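You operate a simulated robot arm through the tools that you are given. There is no shell and no other tool.

You are at the controls of a simulated robot arm. One attempt, no reset.

## Task
Measure oil from the steel jug to about the yellow measuring cup's line and tip it into the grey tub.
Fine: jug and cup back where they stood. Set down upright: steel jug, yellow measuring cup.

It is judged by the outcome, as a careful person would: the job done as asked, and still so three seconds after it is handed in. It fails if anything else is knocked over, pushed out of place, dropped, spilled or broken.

## Robot
A 7-joint arm with a two-finger parallel gripper, fixed in place. Base frame: the origin is at the foot of the arm, x ahead of it, y to its left, z up; the work surface is at about z = 0.85. Units: m, rad, N and s.
With the tool pointing down near the work surface it reaches from about 0.42 to 0.9 m from the base axis. Its first joint turns from -2.496 to 2.496 rad. Payload 3 kg.
The TCP is the grasp point between the finger pads, 0.03 m short of the fingertips. In the tool frame z runs along the fingers and y along their closing line. Largest opening 0.094 m; finger width 0.028, thickness 0.01; the body of the gripper, 0.05 by 0.096 m, starts 0.055 m behind the TCP.
Orientation is that of the tool frame in the base frame, as a unit quaternion [x, y, z, w]. With the fingers straight down and closing along the base's y, the tool's x points along the base's -x, its y along +y and its z along -z.

## Interface
- The arm moves only by the tool servo_tool. Its argument "targets" is a list of rows, each a list of 6 numbers: the shift along the tool's x, y, z in m, then the turn, a rotation vector about the tool's x, y, z in rad. In form: [[tx, ty, tz, rx, ry, rz], ...]. A call has 1 to 20 rows; each row shifts and turns the commanded pose from where the row before left it, along the tool's axes as they then stand. "hand" is the gripper command, from -1 (shut) to 1 (fully open), values between in proportion, set as the call begins (left out, the last holds). A row lasts 0.2 s, in which the tool goes at most 0.05 m and 0.15 rad; a call with a longer step from one row to the next is refused whole, and so is a gripper value outside its range. Where a pose cannot be reached the arm comes as near as it can. A force on the tool above 40 N (or 10 N above the force at the start of the call, whichever is more), or a blocked arm, ends the call early, and 0.2 s more pass. The fingers move at their own pace (about 0.072 m/s each) and stop on an object; they squeeze with about 35 N. The grip force told is the motor's: it shows also when the fingers shut on nothing. Time passes only in rows, and 0.2 s behind the last, so rows that do not move let the fingers close. It gives the time, the measured TCP pose, the force on the tool (base axes), the opening and the grip force at its end, in the units of the frame above (readings bear some noise), with the torque about the TCP (base axes, N m) and any sound that the robot's microphone picked up.
- Cameras (640 x 400 px; columns grow to the right, rows downward): "scene" is fixed at [0.0501, -0.4997, 1.6194]; the picture's right is [0.70, -0.71, 0.00], its down [-0.38, -0.37, -0.85] and it looks along [0.60, 0.59, -0.53] (base axes); focal length 335 px, centre (320, 200). "wrist" rides on the gripper at [0.076, 0.014, -0.103] in the tool frame; the picture's right is [-0.18, 0.98, 0.00], its down [-0.75, -0.14, -0.64] and it looks along [-0.63, -0.12, 0.77] (tool axes); focal length 243 px, centre (320, 200).
- get_image(camera): a new picture of that camera. The clock stands still meanwhile.
- measure_at(camera, pixels): for up to 12 pixels [column, row] of the newest picture of that camera ("zoom" is the newest enlarged one), the place [x, y, z] in the base frame of the surface seen there, good to about 0.002 m. The clock stands still meanwhile.
- enlarge(camera, box): a new picture of the part [left, top, right, bottom] of that camera's present view, enlarged. The clock stands still meanwhile.
- job_done(): hands the job in; it is judged then, once.

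Open the gripper and draw the arm clear of the work before you hand the job in, unless the task says otherwise.

The tools are called by a JSON object that holds its "name" and its "arguments". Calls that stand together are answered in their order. servo_tool: Moves the arm, as the interface text tells. Its arguments: {"type":"object","properties":{"targets":{"type":"array","items":{"type":"array","items":{"type":"number"}}},"hand":{"type":"number"}},"required":["targets"]} The other tools are called the same way: get_image (camera) takes a picture; measure_at (camera, pixels) gives the place of the surface under pixels of a picture; enlarge (camera, box) takes an enlarged picture of a part of a camera's view; job_done () hands the job in.

At the start:

```text
t: 0.0
eef_pos: [0.5487, 0.0304, 1.2482]
orientation: [0.0, 1.0, 0.0, -0.001]
contact_force: [-0.3, 0.7, 0.2]
moment: [-0.01, -0.02, -0.03]
finger_gap: 0.0939
finger_force: 0.0
```

scene: 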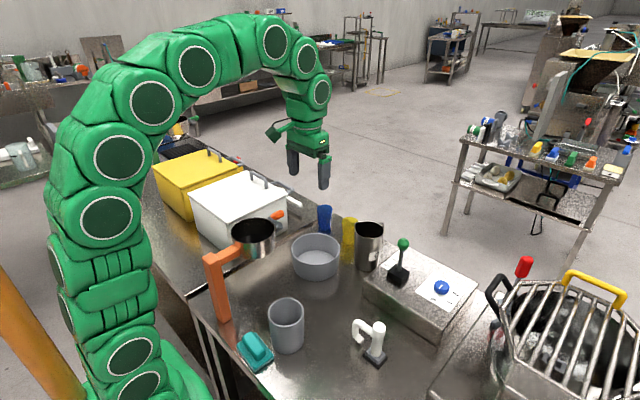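
wrist: 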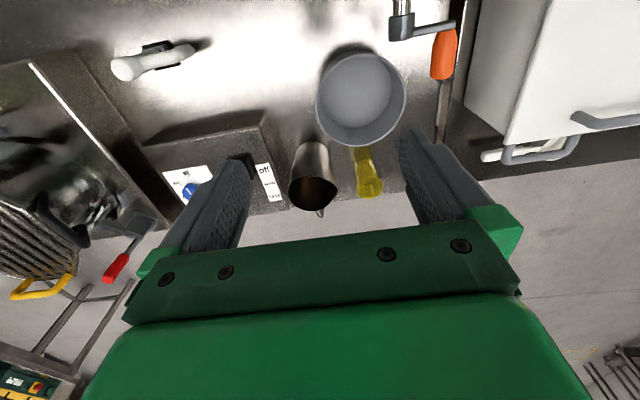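

The pictures show a steel jug near scene (369,245), a yellow cup near (348,240), a blue cup near (325,218) and a grey tub near (316,257), plus a taller grey vessel at (287,325). I enlarge the area to see them in detail.

{"name": "enlarge", "arguments": {"camera": "scene", "box": [260, 180, 420, 300]}}

{"name": "enlarge", "arguments": {"camera": "wrist", "box": [260, 40, 440, 220]}}

{"name": "enlarge", "arguments": {"camera": "scene", "box": [180, 200, 480, 400]}}

```text
3.33 times, centred on (340, 240) of scene
```

zoom: 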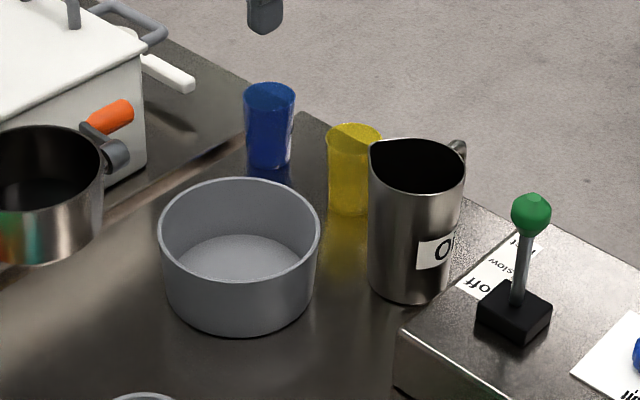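

```text
2.22 times, centred on (350, 130) of wrist
```

zoom: 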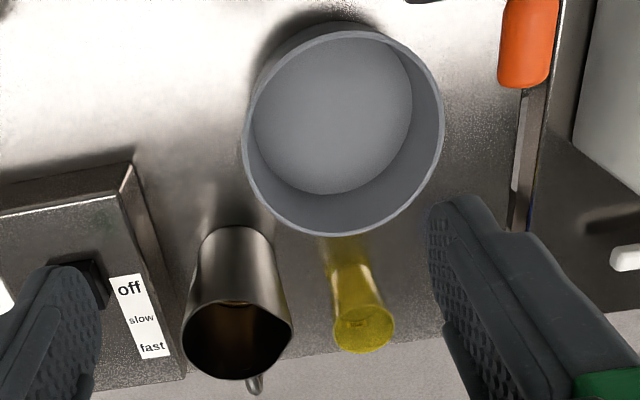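

```text
2.00 times, centred on (330, 300) of scene
```

zoom: 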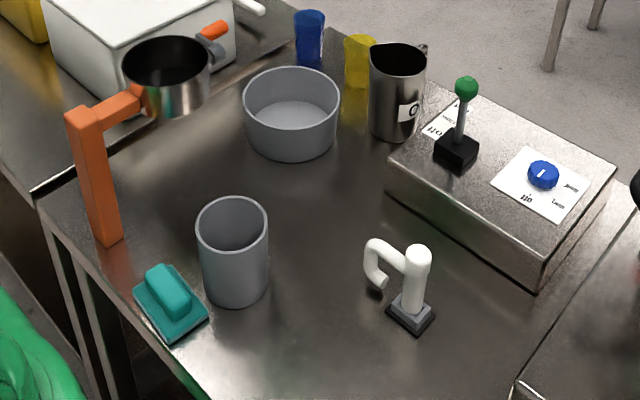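

I measure the jug, cup, and tub in the wrist picture, starting with a fresh large zoom on jug and cup.

{"name": "enlarge", "arguments": {"camera": "wrist", "box": [280, 130, 392, 220]}}

{"name": "enlarge", "arguments": {"camera": "scene", "box": [310, 195, 400, 275]}}

```text
4.44 times, centred on (336, 175) of wrist
```

zoom: 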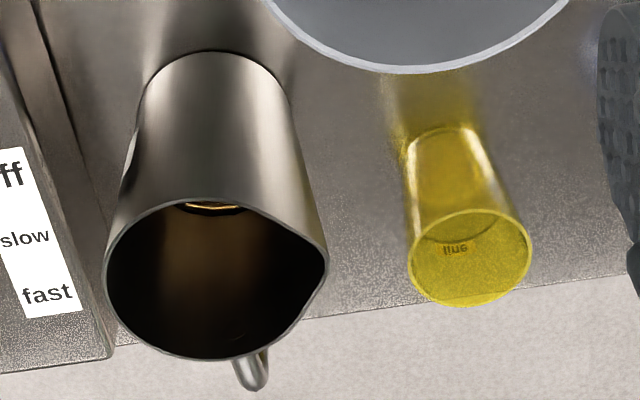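

```text
5.00 times, centred on (355, 235) of scene
```

zoom: 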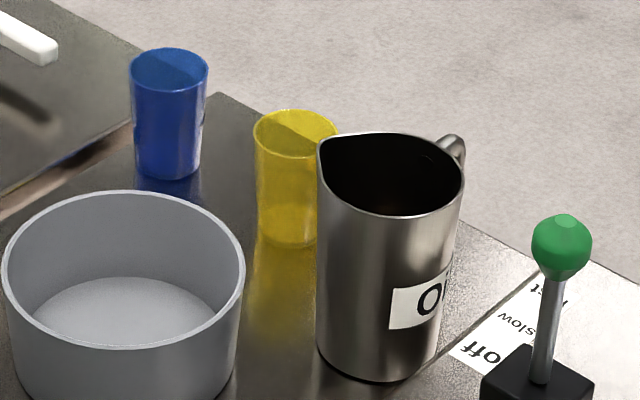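

The jug's spout points to +y (towards the cup), the handle to +x. I measure points on the jug, cup and tub in the newest zoom (scene) and in the wrist image.

{"name": "measure_at", "arguments": {"camera": "zoom", "pixels": [[318, 143], [461, 188], [400, 217], [400, 134], [453, 140], [380, 374], [255, 130], [335, 128], [290, 157], [290, 242], [300, 112], [125, 190]]}}

{"name": "get_image", "arguments": {"camera": "wrist"}}

{"name": "measure_at", "arguments": {"camera": "wrist", "pixels": [[304, 176], [318, 176], [354, 188], [322, 208], [317, 90], [404, 90], [360, 54], [360, 146], [360, 95], [367, 197], [367, 178], [310, 143]]}}

```text
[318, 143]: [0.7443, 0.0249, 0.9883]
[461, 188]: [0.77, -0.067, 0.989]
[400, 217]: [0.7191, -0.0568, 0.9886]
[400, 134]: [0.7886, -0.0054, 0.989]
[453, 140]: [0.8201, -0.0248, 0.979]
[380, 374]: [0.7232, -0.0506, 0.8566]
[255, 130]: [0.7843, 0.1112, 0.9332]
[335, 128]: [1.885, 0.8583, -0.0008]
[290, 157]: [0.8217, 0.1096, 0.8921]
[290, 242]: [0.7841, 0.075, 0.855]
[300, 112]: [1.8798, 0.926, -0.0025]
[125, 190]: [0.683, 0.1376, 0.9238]
```

```text
taken
```

wrist: 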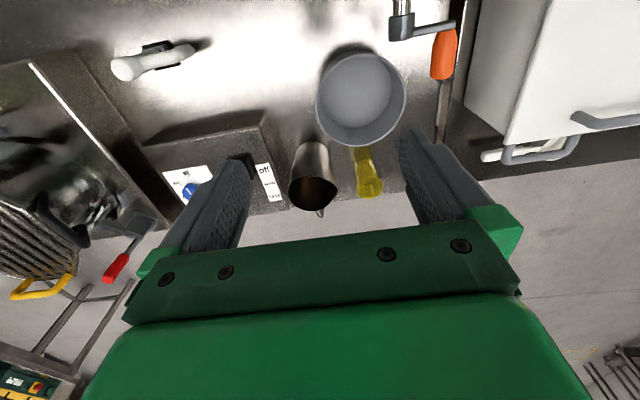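

```text
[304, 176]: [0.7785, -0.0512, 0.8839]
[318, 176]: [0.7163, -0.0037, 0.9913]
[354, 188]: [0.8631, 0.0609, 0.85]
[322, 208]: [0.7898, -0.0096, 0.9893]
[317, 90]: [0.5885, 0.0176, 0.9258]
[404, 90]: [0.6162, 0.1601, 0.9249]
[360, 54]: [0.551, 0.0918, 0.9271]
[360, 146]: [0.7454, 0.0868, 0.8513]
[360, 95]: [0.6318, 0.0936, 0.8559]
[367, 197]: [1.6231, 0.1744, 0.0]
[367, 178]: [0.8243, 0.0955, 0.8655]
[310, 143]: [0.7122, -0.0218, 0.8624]
```

Jug centre is about (0.752,-0.03), rim z 0.989, spout at y=0.025; tub centre is about (0.627,0.085), rim z 0.925. I measure more points: jug sides, control box, cup and blue cup.

{"name": "enlarge", "arguments": {"camera": "scene", "box": [310, 195, 400, 275]}}

{"name": "measure_at", "arguments": {"camera": "zoom", "pixels": [[322, 180], [322, 220], [322, 260], [322, 300], [322, 335], [455, 230], [449, 270], [443, 310], [436, 355], [259, 160], [262, 200], [265, 235]]}}

{"name": "measure_at", "arguments": {"camera": "scene", "pixels": [[366, 281], [366, 300], [402, 240], [403, 243], [398, 268], [329, 206], [325, 230], [347, 218], [348, 228], [349, 236], [356, 222], [343, 219]]}}

{"name": "enlarge", "arguments": {"camera": "wrist", "box": [280, 130, 392, 220]}}

{"name": "measure_at", "arguments": {"camera": "zoom", "pixels": [[410, 260], [470, 212], [530, 250], [470, 303], [440, 175], [455, 249], [213, 207], [200, 280], [330, 262], [252, 385], [250, 355], [108, 270]]}}

```text
5.00 times, centred on (355, 235) of scene
```

zoom: 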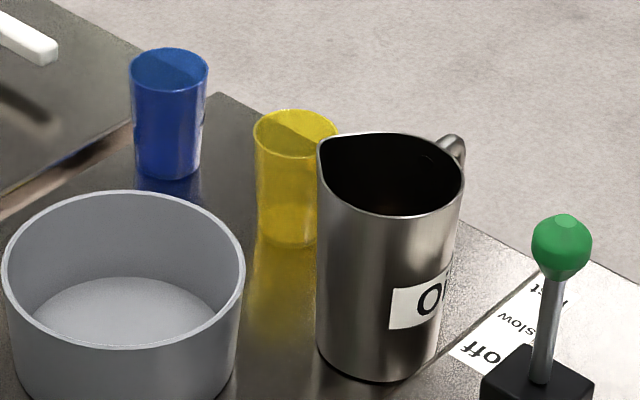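

```text
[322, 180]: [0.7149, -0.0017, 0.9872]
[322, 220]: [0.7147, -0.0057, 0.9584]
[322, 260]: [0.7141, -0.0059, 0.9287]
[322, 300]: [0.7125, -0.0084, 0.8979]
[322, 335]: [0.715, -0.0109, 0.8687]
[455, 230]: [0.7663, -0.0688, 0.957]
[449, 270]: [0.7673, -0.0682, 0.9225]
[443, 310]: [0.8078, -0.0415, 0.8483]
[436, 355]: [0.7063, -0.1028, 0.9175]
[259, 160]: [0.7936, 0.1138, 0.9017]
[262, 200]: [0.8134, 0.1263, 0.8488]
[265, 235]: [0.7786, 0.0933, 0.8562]
```

```text
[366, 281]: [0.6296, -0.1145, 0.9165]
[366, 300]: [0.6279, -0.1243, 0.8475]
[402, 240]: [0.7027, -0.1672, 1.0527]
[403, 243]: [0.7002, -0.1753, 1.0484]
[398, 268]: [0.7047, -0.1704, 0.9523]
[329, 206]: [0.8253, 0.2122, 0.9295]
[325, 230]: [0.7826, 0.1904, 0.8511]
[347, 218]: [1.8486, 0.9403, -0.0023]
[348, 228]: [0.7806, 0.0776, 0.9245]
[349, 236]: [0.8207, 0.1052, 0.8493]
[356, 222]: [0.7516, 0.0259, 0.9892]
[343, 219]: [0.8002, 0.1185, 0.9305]
```

```text
4.44 times, centred on (336, 175) of wrist
```

zoom: 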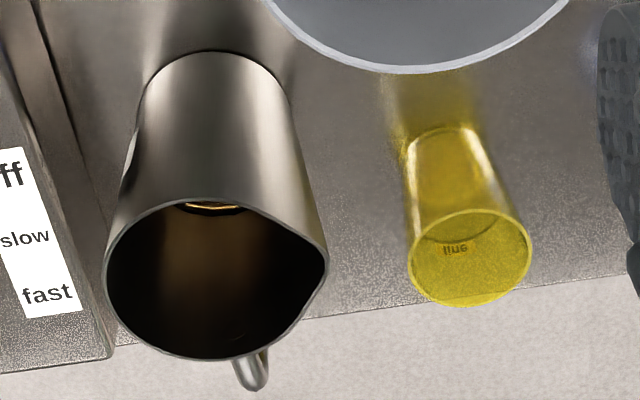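

```text
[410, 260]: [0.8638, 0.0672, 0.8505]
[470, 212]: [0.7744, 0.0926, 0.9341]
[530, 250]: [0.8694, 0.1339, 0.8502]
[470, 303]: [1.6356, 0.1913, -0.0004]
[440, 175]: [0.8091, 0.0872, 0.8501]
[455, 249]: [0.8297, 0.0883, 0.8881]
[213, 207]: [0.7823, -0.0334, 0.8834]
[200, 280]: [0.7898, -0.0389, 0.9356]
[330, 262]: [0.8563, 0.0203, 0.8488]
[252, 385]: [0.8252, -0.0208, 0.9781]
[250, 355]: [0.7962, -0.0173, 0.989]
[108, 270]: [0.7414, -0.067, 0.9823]
```

Oil level in jug reads z≈0.8835; cup centre ~(0.800,0.093), rim 0.933, line about z 0.89. I plan a side grasp with the camera on top, so I first turn the tool half a turn about its own axis, staying high.

{"name": "servo_tool", "arguments": {"targets": [[0, 0, 0, 0, 0, 0.15], [0, 0, 0, 0, 0, 0.15], [0, 0, 0, 0, 0, 0.15], [0, 0, 0, 0, 0, 0.15], [0, 0, 0, 0, 0, 0.15], [0, 0, 0, 0, 0, 0.15], [0, 0, 0, 0, 0, 0.15], [0, 0, 0, 0, 0, 0.15], [0, 0, 0, 0, 0, 0.15], [0, 0, 0, 0, 0, 0.15]], "hand": 1}}

```text
t: 2.2
eef_pos: [0.5488, 0.0301, 1.2469]
orientation: [0.683, 0.731, 0.0, 0.0]
contact_force: [-0.4, 0.6, -0.3]
moment: [-0.02, -0.03, -0.02]
finger_gap: 0.0938
finger_force: 0.0
```

The first 1.5 rad turned fine; I complete the half turn.

{"name": "servo_tool", "arguments": {"targets": [[0, 0, 0, 0, 0, 0.15], [0, 0, 0, 0, 0, 0.15], [0, 0, 0, 0, 0, 0.15], [0, 0, 0, 0, 0, 0.15], [0, 0, 0, 0, 0, 0.15], [0, 0, 0, 0, 0, 0.15], [0, 0, 0, 0, 0, 0.15], [0, 0, 0, 0, 0, 0.15], [0, 0, 0, 0, 0, 0.15], [0, 0, 0, 0, 0, 0.15], [0, 0, 0, 0, 0, 0.1416]]}}

{"name": "get_image", "arguments": {"camera": "scene"}}

```text
t: 4.6
eef_pos: [0.549, 0.0291, 1.2472]
orientation: [1.0, -0.001, 0.0, 0.001]
contact_force: [-0.8, 1.1, -0.5]
moment: [-0.01, -0.01, 0.0]
finger_gap: 0.0939
finger_force: 0.1
```

```text
taken
```

scene: 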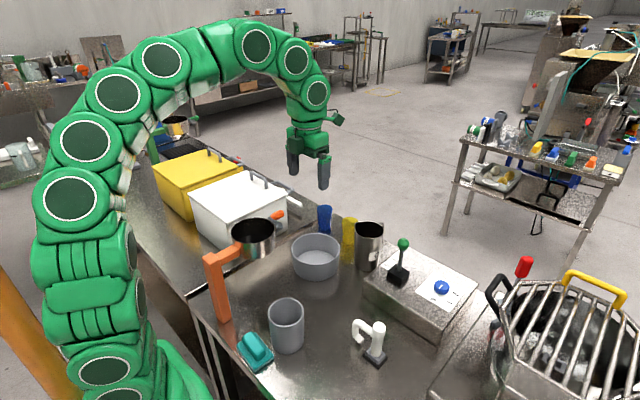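

The turn succeeded. Now I pitch the tool up about its y to 30° below horizontal.

{"name": "servo_tool", "arguments": {"targets": [[0, 0, 0, 0, 0.1496, 0], [0, 0, 0, 0, 0.1496, 0], [0, 0, 0, 0, 0.1496, 0], [0, 0, 0, 0, 0.1496, 0], [0, 0, 0, 0, 0.1496, 0], [0, 0, 0, 0, 0.1496, 0], [0, 0, 0, 0, 0.1496, 0], [0, 0, 0, 0, 0, 0]]}}

{"name": "get_image", "arguments": {"camera": "wrist"}}

{"name": "get_image", "arguments": {"camera": "scene"}}

```text
t: 6.4
eef_pos: [0.5482, 0.0299, 1.2501]
orientation: [0.865, 0.0, 0.503, 0.001]
contact_force: [-0.3, 0.4, 0.6]
moment: [0.03, 0.01, -0.04]
finger_gap: 0.0937
finger_force: 0.1
```

```text
taken
```

wrist: 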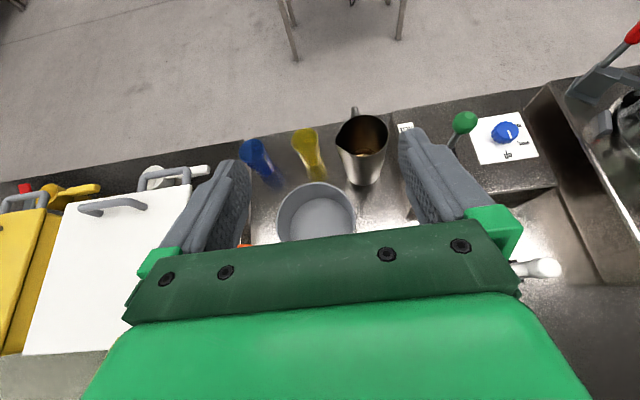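

```text
taken
```

scene: 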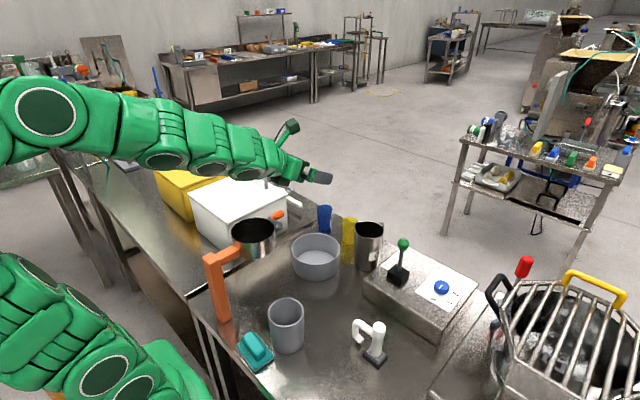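

The arm reaches this posture well. I zoom in on jug and cup from the wrist and measure them again, together with the hanging pan and the tall grey vessel.

{"name": "enlarge", "arguments": {"camera": "wrist", "box": [270, 90, 430, 200]}}

{"name": "measure_at", "arguments": {"camera": "wrist", "pixels": [[337, 135], [336, 143], [388, 135], [362, 116], [362, 154], [355, 110], [306, 129], [294, 138], [318, 138], [305, 150], [365, 184], [345, 176]]}}

{"name": "measure_at", "arguments": {"camera": "scene", "pixels": [[253, 224], [232, 240], [276, 214], [210, 255], [287, 302], [270, 310], [304, 310], [220, 250], [378, 330], [357, 330]]}}

```text
3.64 times, centred on (350, 145) of wrist
```

zoom: 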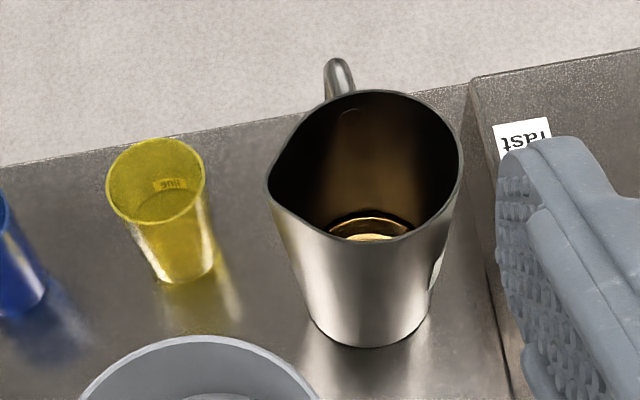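

```text
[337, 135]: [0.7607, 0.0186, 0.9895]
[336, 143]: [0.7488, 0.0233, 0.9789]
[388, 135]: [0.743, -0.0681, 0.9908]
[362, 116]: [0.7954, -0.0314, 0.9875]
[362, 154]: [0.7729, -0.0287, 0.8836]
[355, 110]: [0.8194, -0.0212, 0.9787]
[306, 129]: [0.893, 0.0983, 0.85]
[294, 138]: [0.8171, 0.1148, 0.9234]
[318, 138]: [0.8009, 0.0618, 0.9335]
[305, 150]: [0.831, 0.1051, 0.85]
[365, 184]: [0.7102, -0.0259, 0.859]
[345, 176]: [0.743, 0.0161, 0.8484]
```

```text
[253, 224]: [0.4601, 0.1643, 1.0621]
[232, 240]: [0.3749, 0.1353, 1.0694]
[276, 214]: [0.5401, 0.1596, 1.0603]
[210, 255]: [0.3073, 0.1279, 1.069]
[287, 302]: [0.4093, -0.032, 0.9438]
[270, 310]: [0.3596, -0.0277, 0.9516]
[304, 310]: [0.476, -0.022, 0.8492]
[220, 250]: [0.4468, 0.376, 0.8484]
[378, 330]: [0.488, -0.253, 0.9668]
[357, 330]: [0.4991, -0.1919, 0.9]
```

I measure in this wrist zoom: jug rim near edge (372,243), right (463,165), far (385,92), spout (267,185), sides lower down, and the cup's rim; also I zoom the pan in the scene.

{"name": "measure_at", "arguments": {"camera": "zoom", "pixels": [[372, 241], [462, 165], [385, 92], [268, 185], [285, 240], [302, 290], [314, 325], [445, 240], [432, 290], [372, 340], [155, 224], [120, 160]]}}

{"name": "measure_at", "arguments": {"camera": "zoom", "pixels": [[372, 250], [372, 280], [372, 310], [205, 175], [107, 185], [155, 139], [170, 186], [150, 196], [370, 225], [345, 232], [190, 278], [150, 270]]}}

{"name": "enlarge", "arguments": {"camera": "scene", "box": [190, 190, 310, 290]}}

{"name": "measure_at", "arguments": {"camera": "zoom", "pixels": [[227, 185], [300, 215], [360, 215], [440, 165], [340, 150], [340, 330], [450, 130], [120, 330], [200, 290]]}}

```text
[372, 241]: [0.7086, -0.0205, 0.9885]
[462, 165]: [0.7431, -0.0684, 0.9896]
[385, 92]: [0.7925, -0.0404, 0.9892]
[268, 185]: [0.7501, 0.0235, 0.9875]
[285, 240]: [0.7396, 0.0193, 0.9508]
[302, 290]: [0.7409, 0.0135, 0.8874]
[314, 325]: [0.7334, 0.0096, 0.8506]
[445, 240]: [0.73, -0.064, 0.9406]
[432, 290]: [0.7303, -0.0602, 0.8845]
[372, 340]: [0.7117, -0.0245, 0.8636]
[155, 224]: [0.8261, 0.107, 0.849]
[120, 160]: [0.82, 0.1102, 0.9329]
```

```text
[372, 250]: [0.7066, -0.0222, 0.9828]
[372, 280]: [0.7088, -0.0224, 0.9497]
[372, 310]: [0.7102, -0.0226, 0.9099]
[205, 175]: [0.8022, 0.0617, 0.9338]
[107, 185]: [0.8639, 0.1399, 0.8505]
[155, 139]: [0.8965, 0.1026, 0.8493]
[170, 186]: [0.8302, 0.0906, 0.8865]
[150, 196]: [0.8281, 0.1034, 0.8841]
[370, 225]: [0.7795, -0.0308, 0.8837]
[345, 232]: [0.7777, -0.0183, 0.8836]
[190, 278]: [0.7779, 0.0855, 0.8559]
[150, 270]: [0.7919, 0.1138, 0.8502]
```

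```text
4.00 times, centred on (250, 240) of scene
```

zoom: 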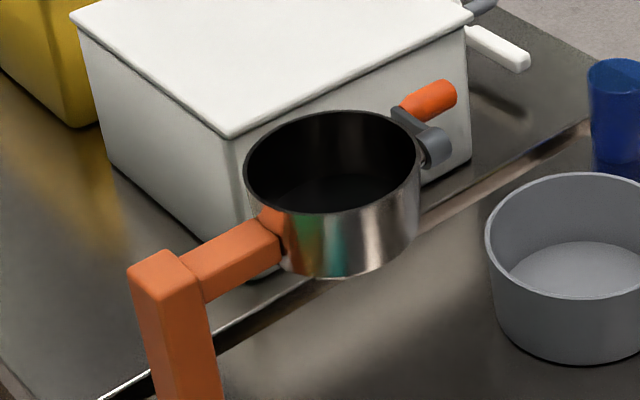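

```text
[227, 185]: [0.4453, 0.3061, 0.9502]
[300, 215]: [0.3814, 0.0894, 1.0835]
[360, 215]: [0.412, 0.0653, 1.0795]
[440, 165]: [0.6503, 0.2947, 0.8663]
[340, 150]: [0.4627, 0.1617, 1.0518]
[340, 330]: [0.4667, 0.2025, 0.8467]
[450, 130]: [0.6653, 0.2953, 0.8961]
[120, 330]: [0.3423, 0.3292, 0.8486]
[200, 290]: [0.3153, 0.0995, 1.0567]
```

Jug: centre ≈(0.7515,-0.0257), radius 0.0435 at rim and 0.041 near z 0.91; the tub's near edge and the box edge leave about 1 cm each side. I move to a pre-grasp pose 0.15 m behind along the tool axis.

{"name": "servo_tool", "arguments": {"targets": [[-0.0239, 0.00695, 0.0224, 0, 0, 0], [-0.0239, 0.00695, 0.0224, 0, 0, 0], [-0.0239, 0.00695, 0.0224, 0, 0, 0], [-0.0239, 0.00695, 0.0224, 0, 0, 0], [-0.0239, 0.00695, 0.0224, 0, 0, 0], [-0.0239, 0.00695, 0.0224, 0, 0, 0], [-0.0239, 0.00695, 0.0224, 0, 0, 0], [-0.0239, 0.00695, 0.0224, 0, 0, 0], [0, 0, 0, 0, 0, 0]], "hand": 1}}

{"name": "get_image", "arguments": {"camera": "wrist"}}

{"name": "get_image", "arguments": {"camera": "scene"}}

```text
t: 8.4
eef_pos: [0.5669, 0.0133, 1.1748]
orientation: [0.866, 0.001, 0.5, -0.001]
contact_force: [1.3, 0.2, 0.0]
moment: [-0.02, 0.01, -0.01]
finger_gap: 0.094
finger_force: 0.1
out of reach, approached as far as the arm can: row 3, 4, 5, 6, 7, 8
```

```text
taken
```

wrist: 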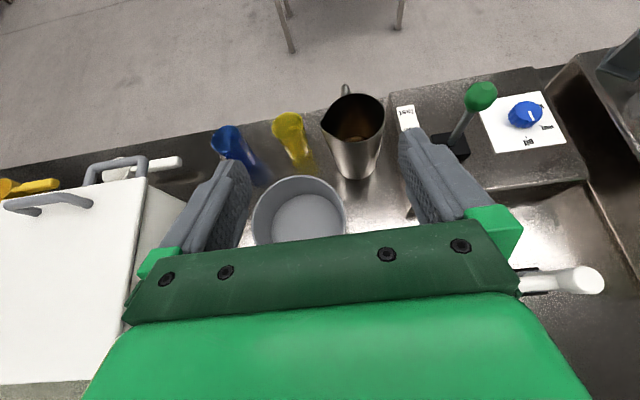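

```text
taken
```

scene: 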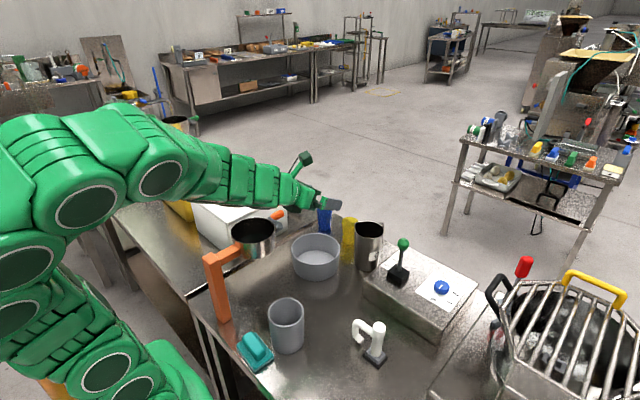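

Rows 3 on were out of reach at this shallow pitch. I send a still row to see whether the commanded pose stays ahead of the arm.

{"name": "servo_tool", "arguments": {"targets": [[0, 0, 0, 0, 0, 0]]}}

```text
t: 8.8
eef_pos: [0.5671, 0.0125, 1.1752]
orientation: [0.866, 0.0, 0.5, 0.0]
contact_force: [-0.9, 0.7, 0.1]
moment: [-0.01, 0.02, 0.01]
finger_gap: 0.094
finger_force: 0.0
```

The commanded pose follows the actual one. I try going forward first (more room for the wrist) before lowering.

{"name": "servo_tool", "arguments": {"targets": [[0.015, 0.0127, 0.026, 0, 0, 0], [0.015, 0.0127, 0.026, 0, 0, 0], [0.015, 0.0127, 0.026, 0, 0, 0]]}}

```text
t: 9.6
eef_pos: [0.6591, -0.0268, 1.1758]
orientation: [0.866, 0.0, 0.5, 0.001]
contact_force: [0.8, -0.2, 0.1]
moment: [-0.01, -0.01, -0.02]
finger_gap: 0.0941
finger_force: 0.1
```

Forward worked, TCP at (0.659,-0.027,1.176). Now I lower in small steps.

{"name": "servo_tool", "arguments": {"targets": [[-0.026, 0, 0.015, 0, 0, 0], [-0.026, 0, 0.015, 0, 0, 0], [-0.026, 0, 0.015, 0, 0, 0]]}}

```text
t: 10.4
eef_pos: [0.6597, -0.0243, 1.084]
orientation: [0.866, 0.0, 0.5, 0.0]
contact_force: [0.2, 0.4, 0.1]
moment: [0.0, -0.01, -0.01]
finger_gap: 0.0942
finger_force: 0.1
```

Reachable. I lower further to about z 1.0, fingers over the gap between tub and jug, and look.

{"name": "servo_tool", "arguments": {"targets": [[-0.0229, 0.0005, 0.0164, 0, 0, 0], [-0.0229, 0.0005, 0.0164, 0, 0, 0], [-0.0229, 0.0005, 0.0164, 0, 0, 0]]}}

{"name": "get_image", "arguments": {"camera": "wrist"}}

{"name": "get_image", "arguments": {"camera": "scene"}}

```text
t: 11.2
eef_pos: [0.6796, -0.0257, 1.004]
orientation: [0.866, 0.0, 0.5, 0.0]
contact_force: [0.9, 0.0, 0.5]
moment: [-0.01, 0.0, 0.01]
finger_gap: 0.094
finger_force: 0.0
out of reach, approached as far as the arm can: row 2, 3
```

```text
taken
```

wrist: 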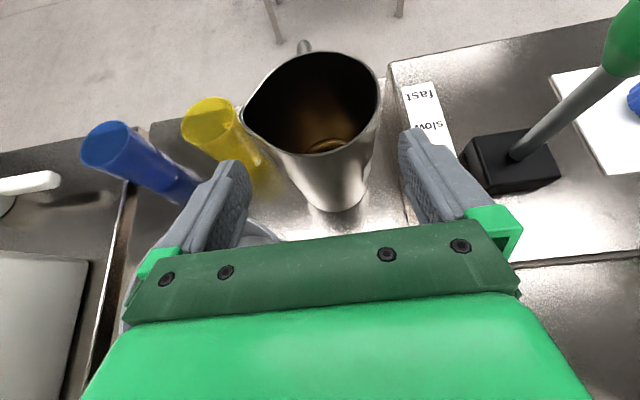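

```text
taken
```

scene: 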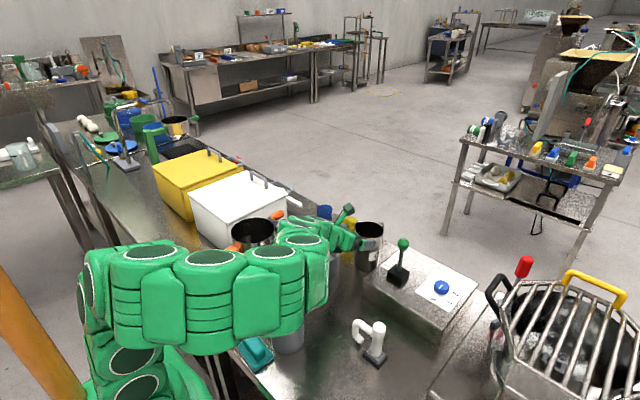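

The arm now lies low across the near side; I check how high its links run above the table and near the pan and grey vessel.

{"name": "measure_at", "arguments": {"camera": "scene", "pixels": [[100, 260], [150, 250], [210, 257], [275, 250], [310, 240], [300, 330], [230, 350], [160, 340], [320, 280], [265, 340], [340, 240], [350, 210]]}}

{"name": "enlarge", "arguments": {"camera": "scene", "box": [200, 190, 400, 360]}}

```text
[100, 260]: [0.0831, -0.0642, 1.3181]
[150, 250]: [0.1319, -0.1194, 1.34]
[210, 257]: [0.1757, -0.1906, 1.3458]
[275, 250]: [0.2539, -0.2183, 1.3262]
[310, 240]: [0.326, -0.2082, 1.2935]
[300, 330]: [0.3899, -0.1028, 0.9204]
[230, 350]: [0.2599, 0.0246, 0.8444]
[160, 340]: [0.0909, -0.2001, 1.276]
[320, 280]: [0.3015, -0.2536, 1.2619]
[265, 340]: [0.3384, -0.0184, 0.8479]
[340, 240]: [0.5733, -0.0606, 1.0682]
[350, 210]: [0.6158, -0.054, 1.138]
```

```text
2.35 times, centred on (300, 275) of scene
```

zoom: 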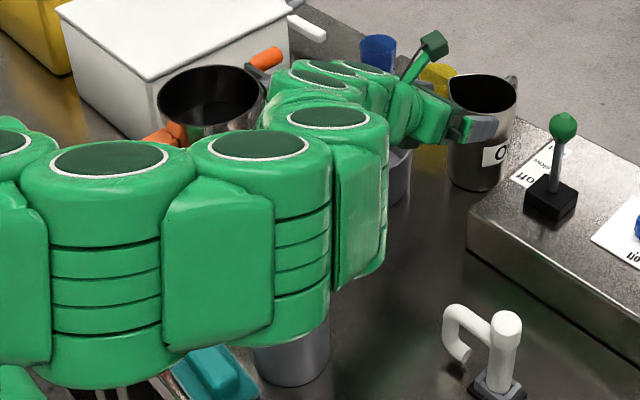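

The shallow pitch works poorly here, with elbow fold as the limit. I switch to a steeper grasp: 60° below horizontal, approaching at 35° azimuth so the fingers miss spout and handle. First I rise straight up.

{"name": "servo_tool", "arguments": {"targets": [[0.0325, 0, -0.01875, 0, 0, 0], [0.0325, 0, -0.01875, 0, 0, 0], [0.0325, 0, -0.01875, 0, 0, 0], [0.0325, 0, -0.01875, 0, 0, 0], [0, 0, 0, 0, -0.1309, 0], [0, 0, 0, 0, -0.1309, 0], [0, 0, 0, 0, -0.1309, 0], [0, 0, 0, 0, -0.1309, 0], [0, 0, 0, 0.0611, 0, -0.1058], [0, 0, 0, 0.0611, 0, -0.1058], [0, 0, 0, 0.0611, 0, -0.1058], [0, 0, 0, 0.0611, 0, -0.1058], [0, 0, 0, 0.0611, 0, -0.1058]]}}

{"name": "get_image", "arguments": {"camera": "wrist"}}

{"name": "get_image", "arguments": {"camera": "scene"}}

```text
t: 14.0
eef_pos: [0.6781, -0.0273, 1.1549]
orientation: [0.921, 0.292, 0.247, -0.078]
contact_force: [0.3, -0.2, -1.0]
moment: [0.02, 0.03, -0.01]
finger_gap: 0.0942
finger_force: 0.1
```

```text
taken
```

wrist: 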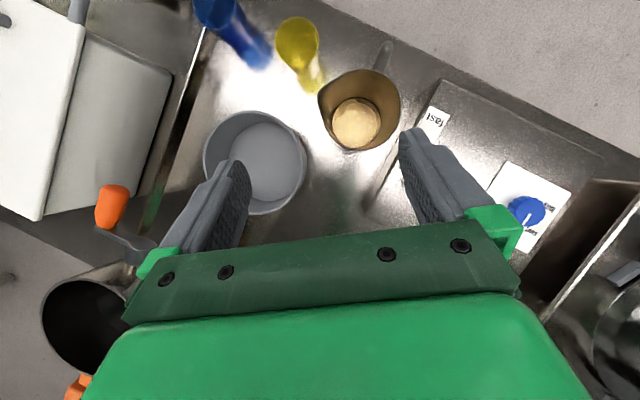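

```text
taken
```

scene: 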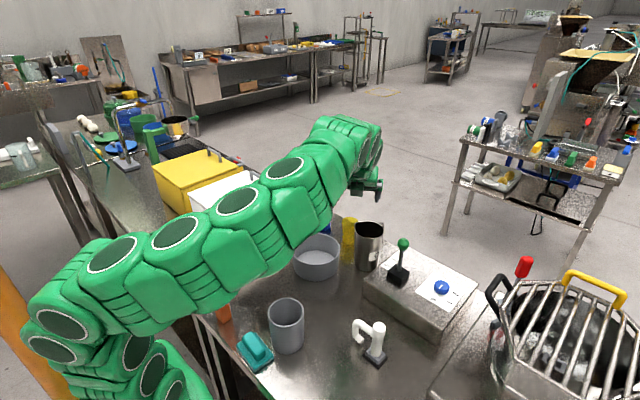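

A great top view: jug at wrist (358,110), oil visible at (356,122), cup at (298,42). I zoom and measure both.

{"name": "enlarge", "arguments": {"camera": "wrist", "box": [230, 10, 420, 160]}}

{"name": "measure_at", "arguments": {"camera": "wrist", "pixels": [[319, 96], [400, 95], [360, 150], [362, 70], [330, 140], [395, 125], [356, 122], [277, 42], [318, 42], [298, 60], [297, 18], [384, 45]]}}

```text
2.67 times, centred on (325, 85) of wrist
```

zoom: 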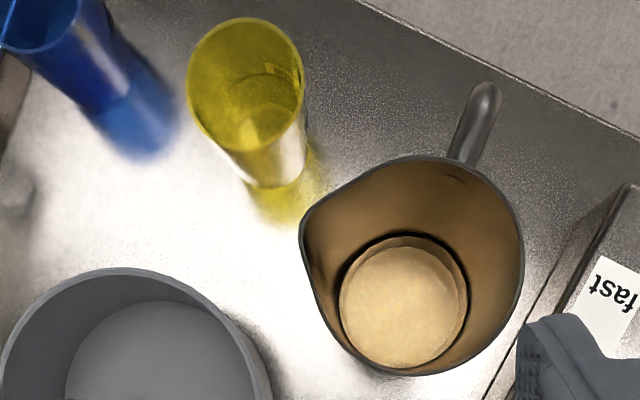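

```text
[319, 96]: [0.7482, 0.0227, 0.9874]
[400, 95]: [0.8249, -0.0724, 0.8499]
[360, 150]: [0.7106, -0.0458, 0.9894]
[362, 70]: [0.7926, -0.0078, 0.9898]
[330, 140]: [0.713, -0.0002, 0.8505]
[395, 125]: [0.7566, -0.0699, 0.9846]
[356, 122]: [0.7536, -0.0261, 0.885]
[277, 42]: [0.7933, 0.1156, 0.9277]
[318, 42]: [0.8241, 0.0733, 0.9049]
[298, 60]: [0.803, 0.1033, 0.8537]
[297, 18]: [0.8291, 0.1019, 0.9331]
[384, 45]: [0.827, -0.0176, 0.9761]
```

Jug centre refined to (0.752,-0.026), oil level 0.885. I move to a pre-grasp pose 0.12 m back along the tool axis.

{"name": "servo_tool", "arguments": {"targets": [[-0.0137, 0.0103, 0.0198, 0, 0, 0], [-0.0137, 0.0103, 0.0198, 0, 0, 0], [-0.0137, 0.0103, 0.0198, 0, 0, 0], [-0.0137, 0.0103, 0.0198, 0, 0, 0], [0, 0, 0, 0, 0, 0]], "hand": 1}}

{"name": "get_image", "arguments": {"camera": "wrist"}}

{"name": "get_image", "arguments": {"camera": "scene"}}

```text
t: 15.2
eef_pos: [0.6956, -0.0657, 1.0602]
orientation: [0.921, 0.291, 0.247, -0.077]
contact_force: [0.6, -0.4, -0.6]
moment: [-0.02, 0.02, -0.01]
finger_gap: 0.0941
finger_force: 0.1
```

```text
taken
```

wrist: 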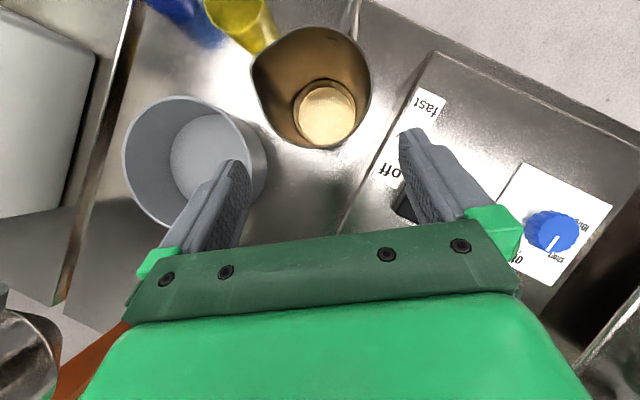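

```text
taken
```

scene: 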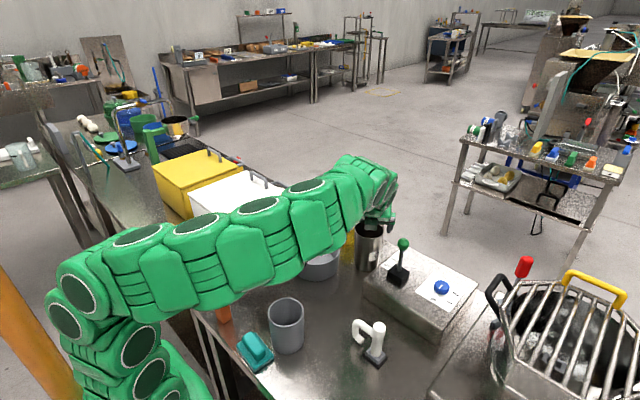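

Pre-grasp reached. I measure the fingertips (left (237,170), right (410,137)) and jug rim points to check lateral centring.

{"name": "measure_at", "arguments": {"camera": "wrist", "pixels": [[238, 168], [246, 180], [412, 136], [403, 150], [251, 75], [270, 115], [300, 143], [335, 146], [362, 115], [371, 75], [335, 33], [325, 110]]}}

{"name": "enlarge", "arguments": {"camera": "wrist", "box": [190, 0, 450, 200]}}

```text
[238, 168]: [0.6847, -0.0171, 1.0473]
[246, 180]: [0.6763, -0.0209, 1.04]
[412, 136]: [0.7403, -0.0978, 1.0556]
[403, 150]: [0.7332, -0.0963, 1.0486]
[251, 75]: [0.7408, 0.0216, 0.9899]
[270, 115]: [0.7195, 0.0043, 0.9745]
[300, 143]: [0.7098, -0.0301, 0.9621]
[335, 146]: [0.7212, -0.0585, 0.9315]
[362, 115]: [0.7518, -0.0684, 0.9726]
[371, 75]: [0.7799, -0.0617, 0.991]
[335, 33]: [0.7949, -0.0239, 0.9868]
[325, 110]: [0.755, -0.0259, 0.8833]
```

```text
2.00 times, centred on (320, 100) of wrist
```

zoom: 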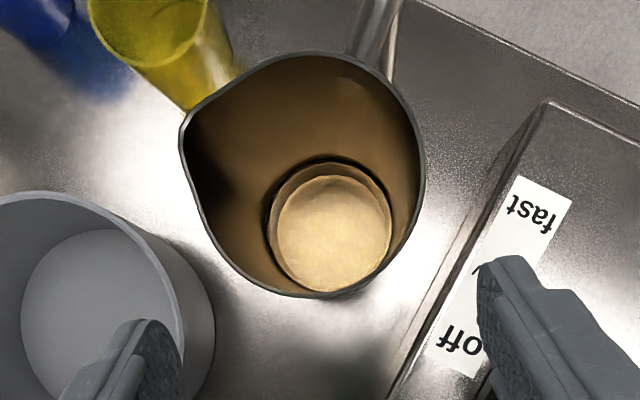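

Finger tips are symmetric (±0.047) and the jug is centred on the tool axis within a millimetre. I advance 0.12 m along the tool axis with the fingers open.

{"name": "servo_tool", "arguments": {"targets": [[0, 0, 0.015, 0, 0, 0], [0, 0, 0.015, 0, 0, 0], [0, 0, 0.015, 0, 0, 0], [0, 0, 0.015, 0, 0, 0], [0, 0, 0.015, 0, 0, 0]], "hand": 1}}

{"name": "get_image", "arguments": {"camera": "wrist"}}

```text
t: 16.4
eef_pos: [0.7269, -0.0439, 0.9949]
orientation: [0.921, 0.29, 0.246, -0.078]
contact_force: [-0.5, -0.2, 1.2]
moment: [-0.01, -0.02, 0.01]
finger_gap: 0.0939
finger_force: 0.1
```

```text
taken
```

wrist: 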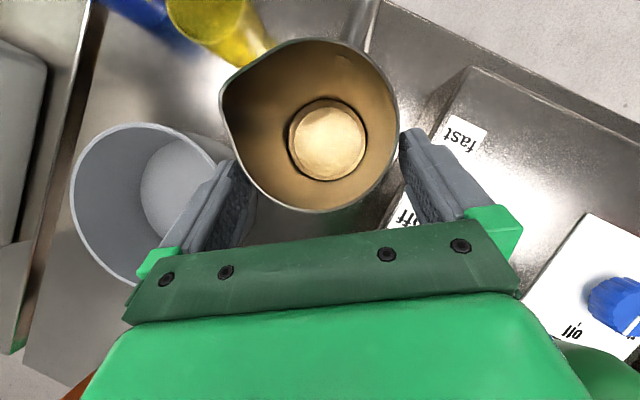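

The fingers straddle the rim evenly (left tip (238,165), right tip (403,140)) with no contact force. I advance the last 0.045 m.

{"name": "servo_tool", "arguments": {"targets": [[0, 0, 0.0113, 0, 0, 0], [0, 0, 0.0113, 0, 0, 0], [0, 0, 0.0113, 0, 0, 0], [0, 0, 0.0113, 0, 0, 0]], "hand": 1}}

{"name": "get_image", "arguments": {"camera": "wrist"}}

{"name": "enlarge", "arguments": {"camera": "scene", "box": [300, 170, 440, 290]}}

```text
t: 17.4
eef_pos: [0.744, -0.0318, 0.9567]
orientation: [0.921, 0.291, 0.245, -0.078]
contact_force: [0.6, 0.2, 0.0]
moment: [-0.02, 0.0, 0.04]
finger_gap: 0.0939
finger_force: 0.0
```

```text
taken
```

wrist: 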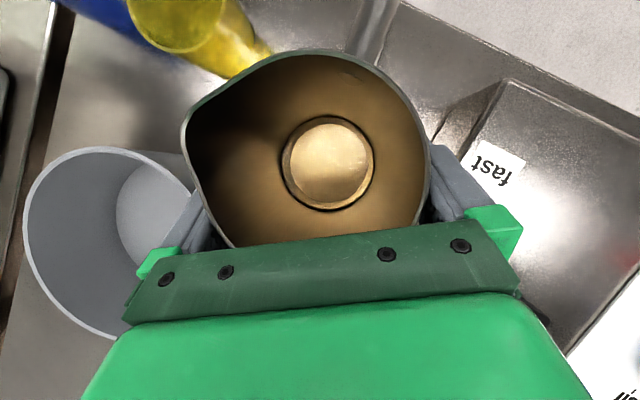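

```text
3.33 times, centred on (370, 230) of scene
```

zoom: 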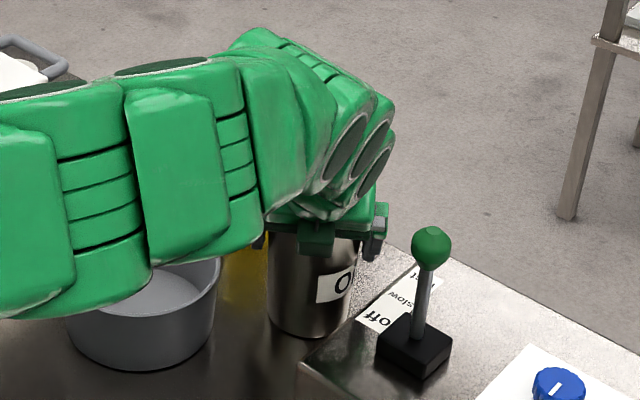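

Jug between the fingers with no contact. I close the gripper and wait.

{"name": "servo_tool", "arguments": {"targets": [[0, 0, 0, 0, 0, 0], [0, 0, 0, 0, 0, 0], [0, 0, 0, 0, 0, 0], [0, 0, 0, 0, 0, 0], [0, 0, 0, 0, 0, 0]], "hand": -1}}

{"name": "get_image", "arguments": {"camera": "wrist"}}

```text
t: 18.6
eef_pos: [0.7436, -0.0316, 0.9554]
orientation: [0.921, 0.29, 0.247, -0.078]
contact_force: [-0.4, -0.2, 0.4]
moment: [-0.04, 0.02, 0.01]
finger_gap: 0.0911
finger_force: 35.0
```

```text
taken
```

wrist: 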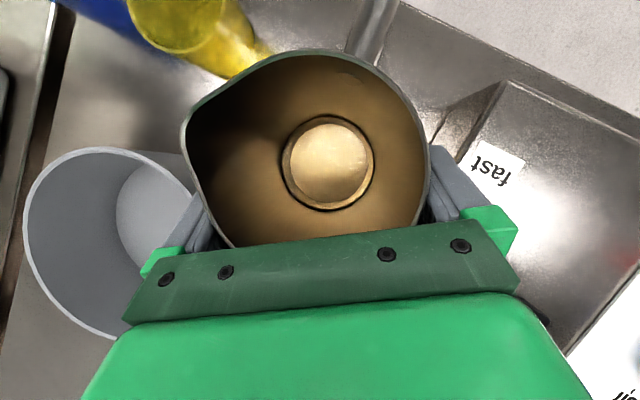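

Gripped with gap 0.091 and 35 N. I lift 4 cm gently and check.

{"name": "servo_tool", "arguments": {"targets": [[0.005, 0, -0.00867, 0, 0, 0], [0.005, 0, -0.00867, 0, 0, 0], [0.005, 0, -0.00867, 0, 0, 0], [0.005, 0, -0.00867, 0, 0, 0], [0, 0, 0, 0, 0, 0]]}}

{"name": "get_image", "arguments": {"camera": "wrist"}}

{"name": "enlarge", "arguments": {"camera": "scene", "box": [300, 170, 440, 290]}}

```text
t: 19.8
eef_pos: [0.744, -0.0324, 0.9951]
orientation: [0.921, 0.29, 0.247, -0.078]
contact_force: [-1.3, -0.2, -3.0]
moment: [0.0, 0.04, -0.01]
finger_gap: 0.0914
finger_force: 34.9
```

```text
taken
```

wrist: 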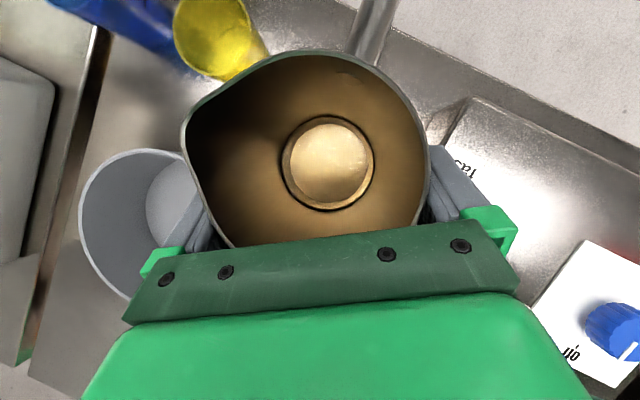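

```text
3.33 times, centred on (370, 230) of scene
```

zoom: 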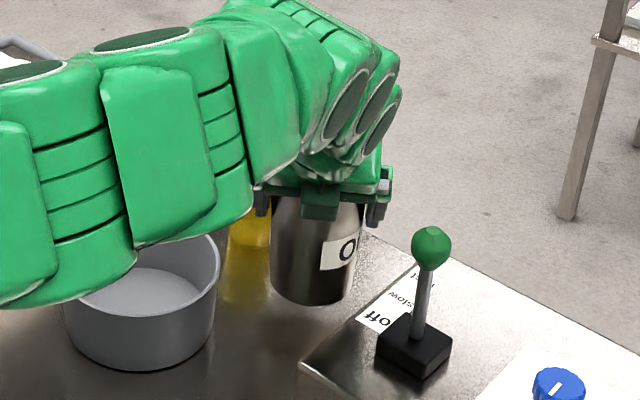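

The jug is held firmly (about 3 N). I move it upright to TCP (0.797, 0.0, 1.06), beside and above the cup, without tilting.

{"name": "servo_tool", "arguments": {"targets": [[0.01, 0, -0.0173, 0, 0, 0], [0.0157, 0.0009, -0.0017, 0, 0, 0], [0.0157, 0.0009, -0.0017, 0, 0, 0], [0.0157, 0.0009, -0.0017, 0, 0, 0], [0.0157, 0.0009, -0.0017, 0, 0, 0], [0.0134, 0.0004, -0.0013, 0, 0, 0], [0, 0, 0, 0, 0, 0]]}}

{"name": "get_image", "arguments": {"camera": "wrist"}}

{"name": "get_image", "arguments": {"camera": "scene"}}

```text
t: 21.4
eef_pos: [0.7977, 0.0013, 1.0606]
orientation: [0.921, 0.29, 0.247, -0.077]
contact_force: [0.0, 0.3, -2.6]
moment: [-0.05, 0.04, 0.04]
finger_gap: 0.0914
finger_force: 34.8
```

```text
taken
```

wrist: 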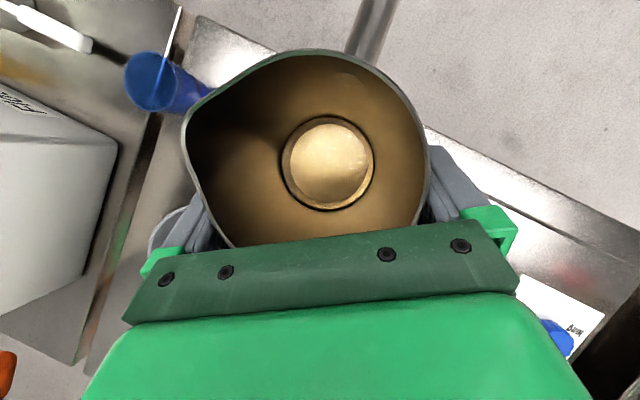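

```text
taken
```

scene: 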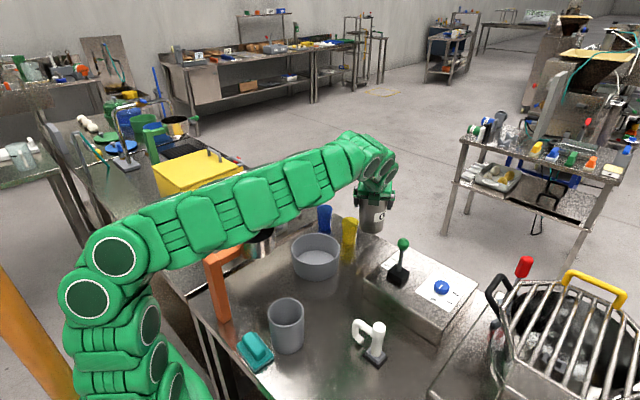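

The cup (scene (349,235)) is in clear view. I tilt the jug about base X towards +y, first by about 28°.

{"name": "servo_tool", "arguments": {"targets": [[0, 0, 0, -0.0686, -0.0559, -0.0397], [0, 0, 0, -0.0686, -0.0559, -0.0397], [0, 0, 0, -0.0686, -0.0559, -0.0397], [0, 0, 0, -0.0686, -0.0559, -0.0397], [0, 0, 0, -0.0686, -0.0559, -0.0397], [0, 0, 0, 0, 0, 0]]}}

{"name": "get_image", "arguments": {"camera": "wrist"}}

{"name": "enlarge", "arguments": {"camera": "scene", "box": [290, 120, 450, 280]}}

```text
t: 22.8
eef_pos: [0.7978, 0.0012, 1.0596]
orientation: [0.913, 0.341, 0.17, 0.145]
contact_force: [0.1, -0.6, -2.5]
moment: [0.06, 0.04, 0.0]
finger_gap: 0.0912
finger_force: 35.1
```

```text
taken
```

wrist: 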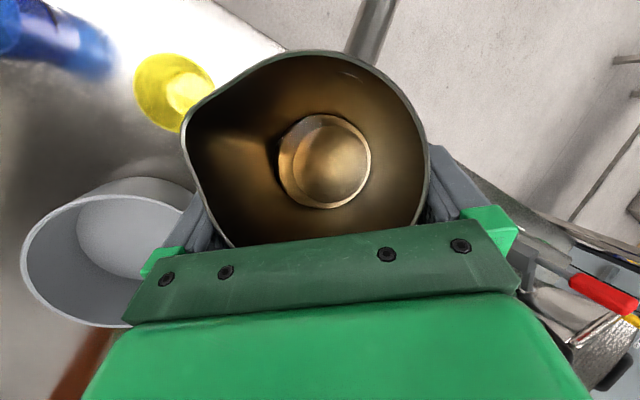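

```text
2.50 times, centred on (370, 200) of scene
```

zoom: 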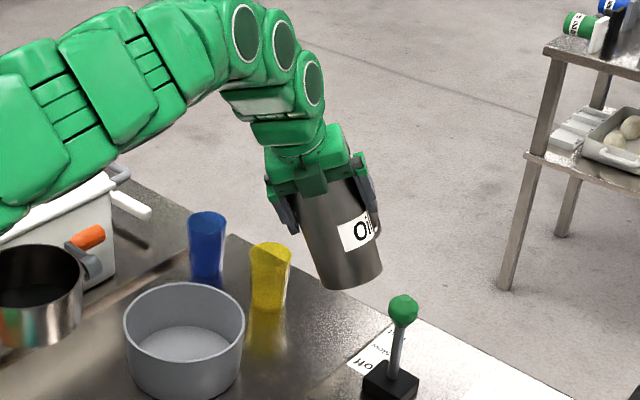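

Tilt works and the wrist cam sees both cup (175,90) and oil. I continue to 50° tilt.

{"name": "servo_tool", "arguments": {"targets": [[0, 0, 0, -0.0686, -0.0559, -0.0397], [0, 0, 0, -0.0686, -0.0559, -0.0397], [0, 0, 0, -0.0686, -0.0559, -0.0397], [0, 0, 0, -0.0686, -0.0559, -0.0397], [0, 0, 0, 0, 0, 0]]}}

{"name": "get_image", "arguments": {"camera": "wrist"}}

{"name": "enlarge", "arguments": {"camera": "scene", "box": [290, 120, 450, 280]}}

```text
t: 24.0
eef_pos: [0.7972, 0.0012, 1.0608]
orientation: [0.868, 0.368, 0.1, 0.319]
contact_force: [-0.2, 0.7, -2.8]
moment: [0.07, 0.0, 0.02]
finger_gap: 0.0912
finger_force: 34.9
```

```text
taken
```

wrist: 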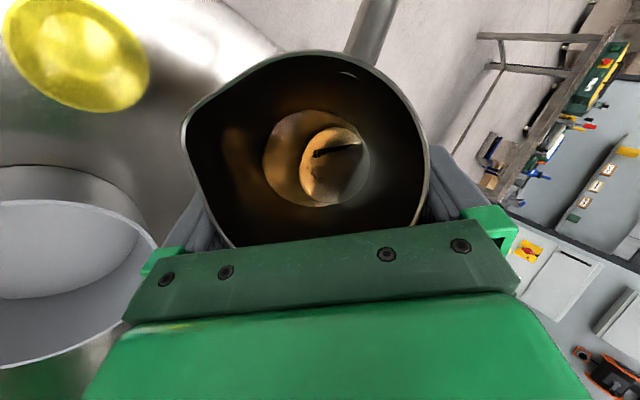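

```text
2.50 times, centred on (370, 200) of scene
```

zoom: 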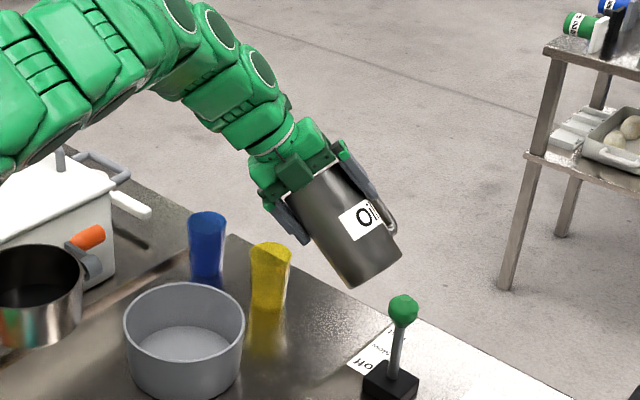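

At 50° the oil still lies back in the jug. I measure the spout tip (wrist (184,120)), the oil surface and the cup from here.

{"name": "measure_at", "arguments": {"camera": "wrist", "pixels": [[185, 122], [187, 115], [300, 58], [426, 160], [240, 150], [280, 150], [330, 160], [345, 190], [76, 50], [10, 40], [150, 80], [90, 108]]}}

{"name": "enlarge", "arguments": {"camera": "wrist", "box": [180, 50, 430, 250]}}

```text
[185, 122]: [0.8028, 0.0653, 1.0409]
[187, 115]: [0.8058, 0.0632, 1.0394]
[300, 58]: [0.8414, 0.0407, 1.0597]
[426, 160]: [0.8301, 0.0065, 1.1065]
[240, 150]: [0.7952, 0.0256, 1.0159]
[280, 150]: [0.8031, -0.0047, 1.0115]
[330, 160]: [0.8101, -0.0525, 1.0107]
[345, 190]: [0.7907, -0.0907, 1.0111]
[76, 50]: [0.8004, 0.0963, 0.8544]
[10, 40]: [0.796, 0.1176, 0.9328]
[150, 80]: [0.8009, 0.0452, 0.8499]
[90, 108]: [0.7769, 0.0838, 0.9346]
```

```text
2.00 times, centred on (305, 150) of wrist
```

zoom: 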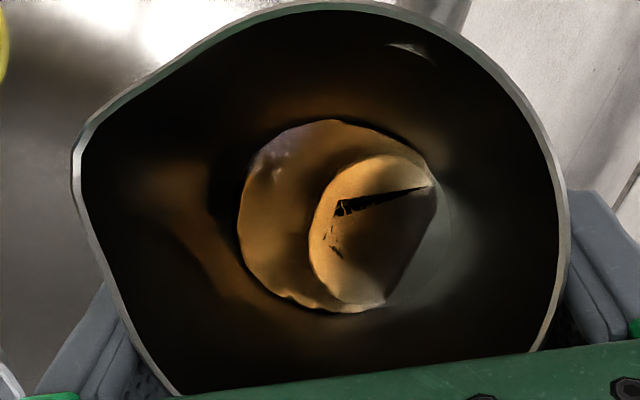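

Spout tip measured (0.803,0.065,1.041), as predicted; oil surface at z 1.011, 3 cm below the lip. I lower so the spout is over the cup, keeping 50° tilt.

{"name": "servo_tool", "arguments": {"targets": [[0.0039, -0.013, 0.0111, 0, 0, 0], [0.0039, -0.013, 0.0111, 0, 0, 0], [0.0039, -0.013, 0.0111, 0, 0, 0], [0.0039, -0.013, 0.0111, 0, 0, 0], [0, 0, 0, 0, 0, 0]]}}

{"name": "get_image", "arguments": {"camera": "wrist"}}

{"name": "enlarge", "arguments": {"camera": "scene", "box": [310, 160, 430, 270]}}

```text
t: 25.2
eef_pos: [0.7961, 0.0183, 0.9933]
orientation: [0.868, 0.368, 0.1, 0.318]
contact_force: [0.0, -0.3, -3.0]
moment: [0.06, 0.01, 0.02]
finger_gap: 0.0913
finger_force: 34.6
```

```text
taken
```

wrist: 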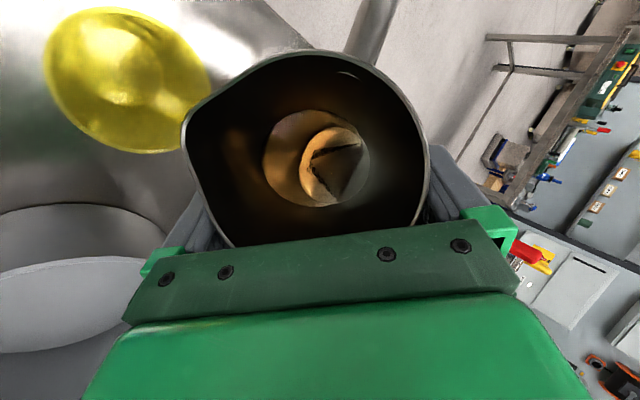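

```text
3.64 times, centred on (370, 215) of scene
```

zoom: 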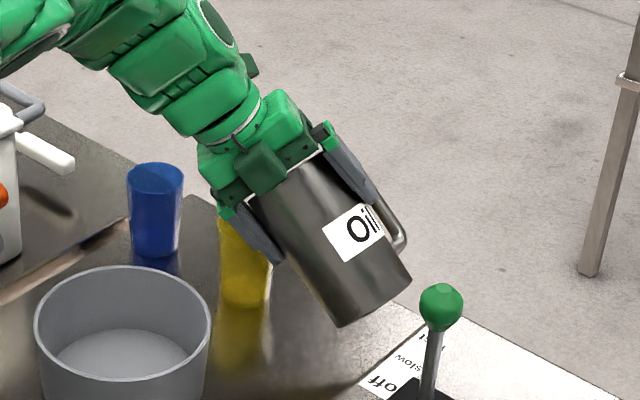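

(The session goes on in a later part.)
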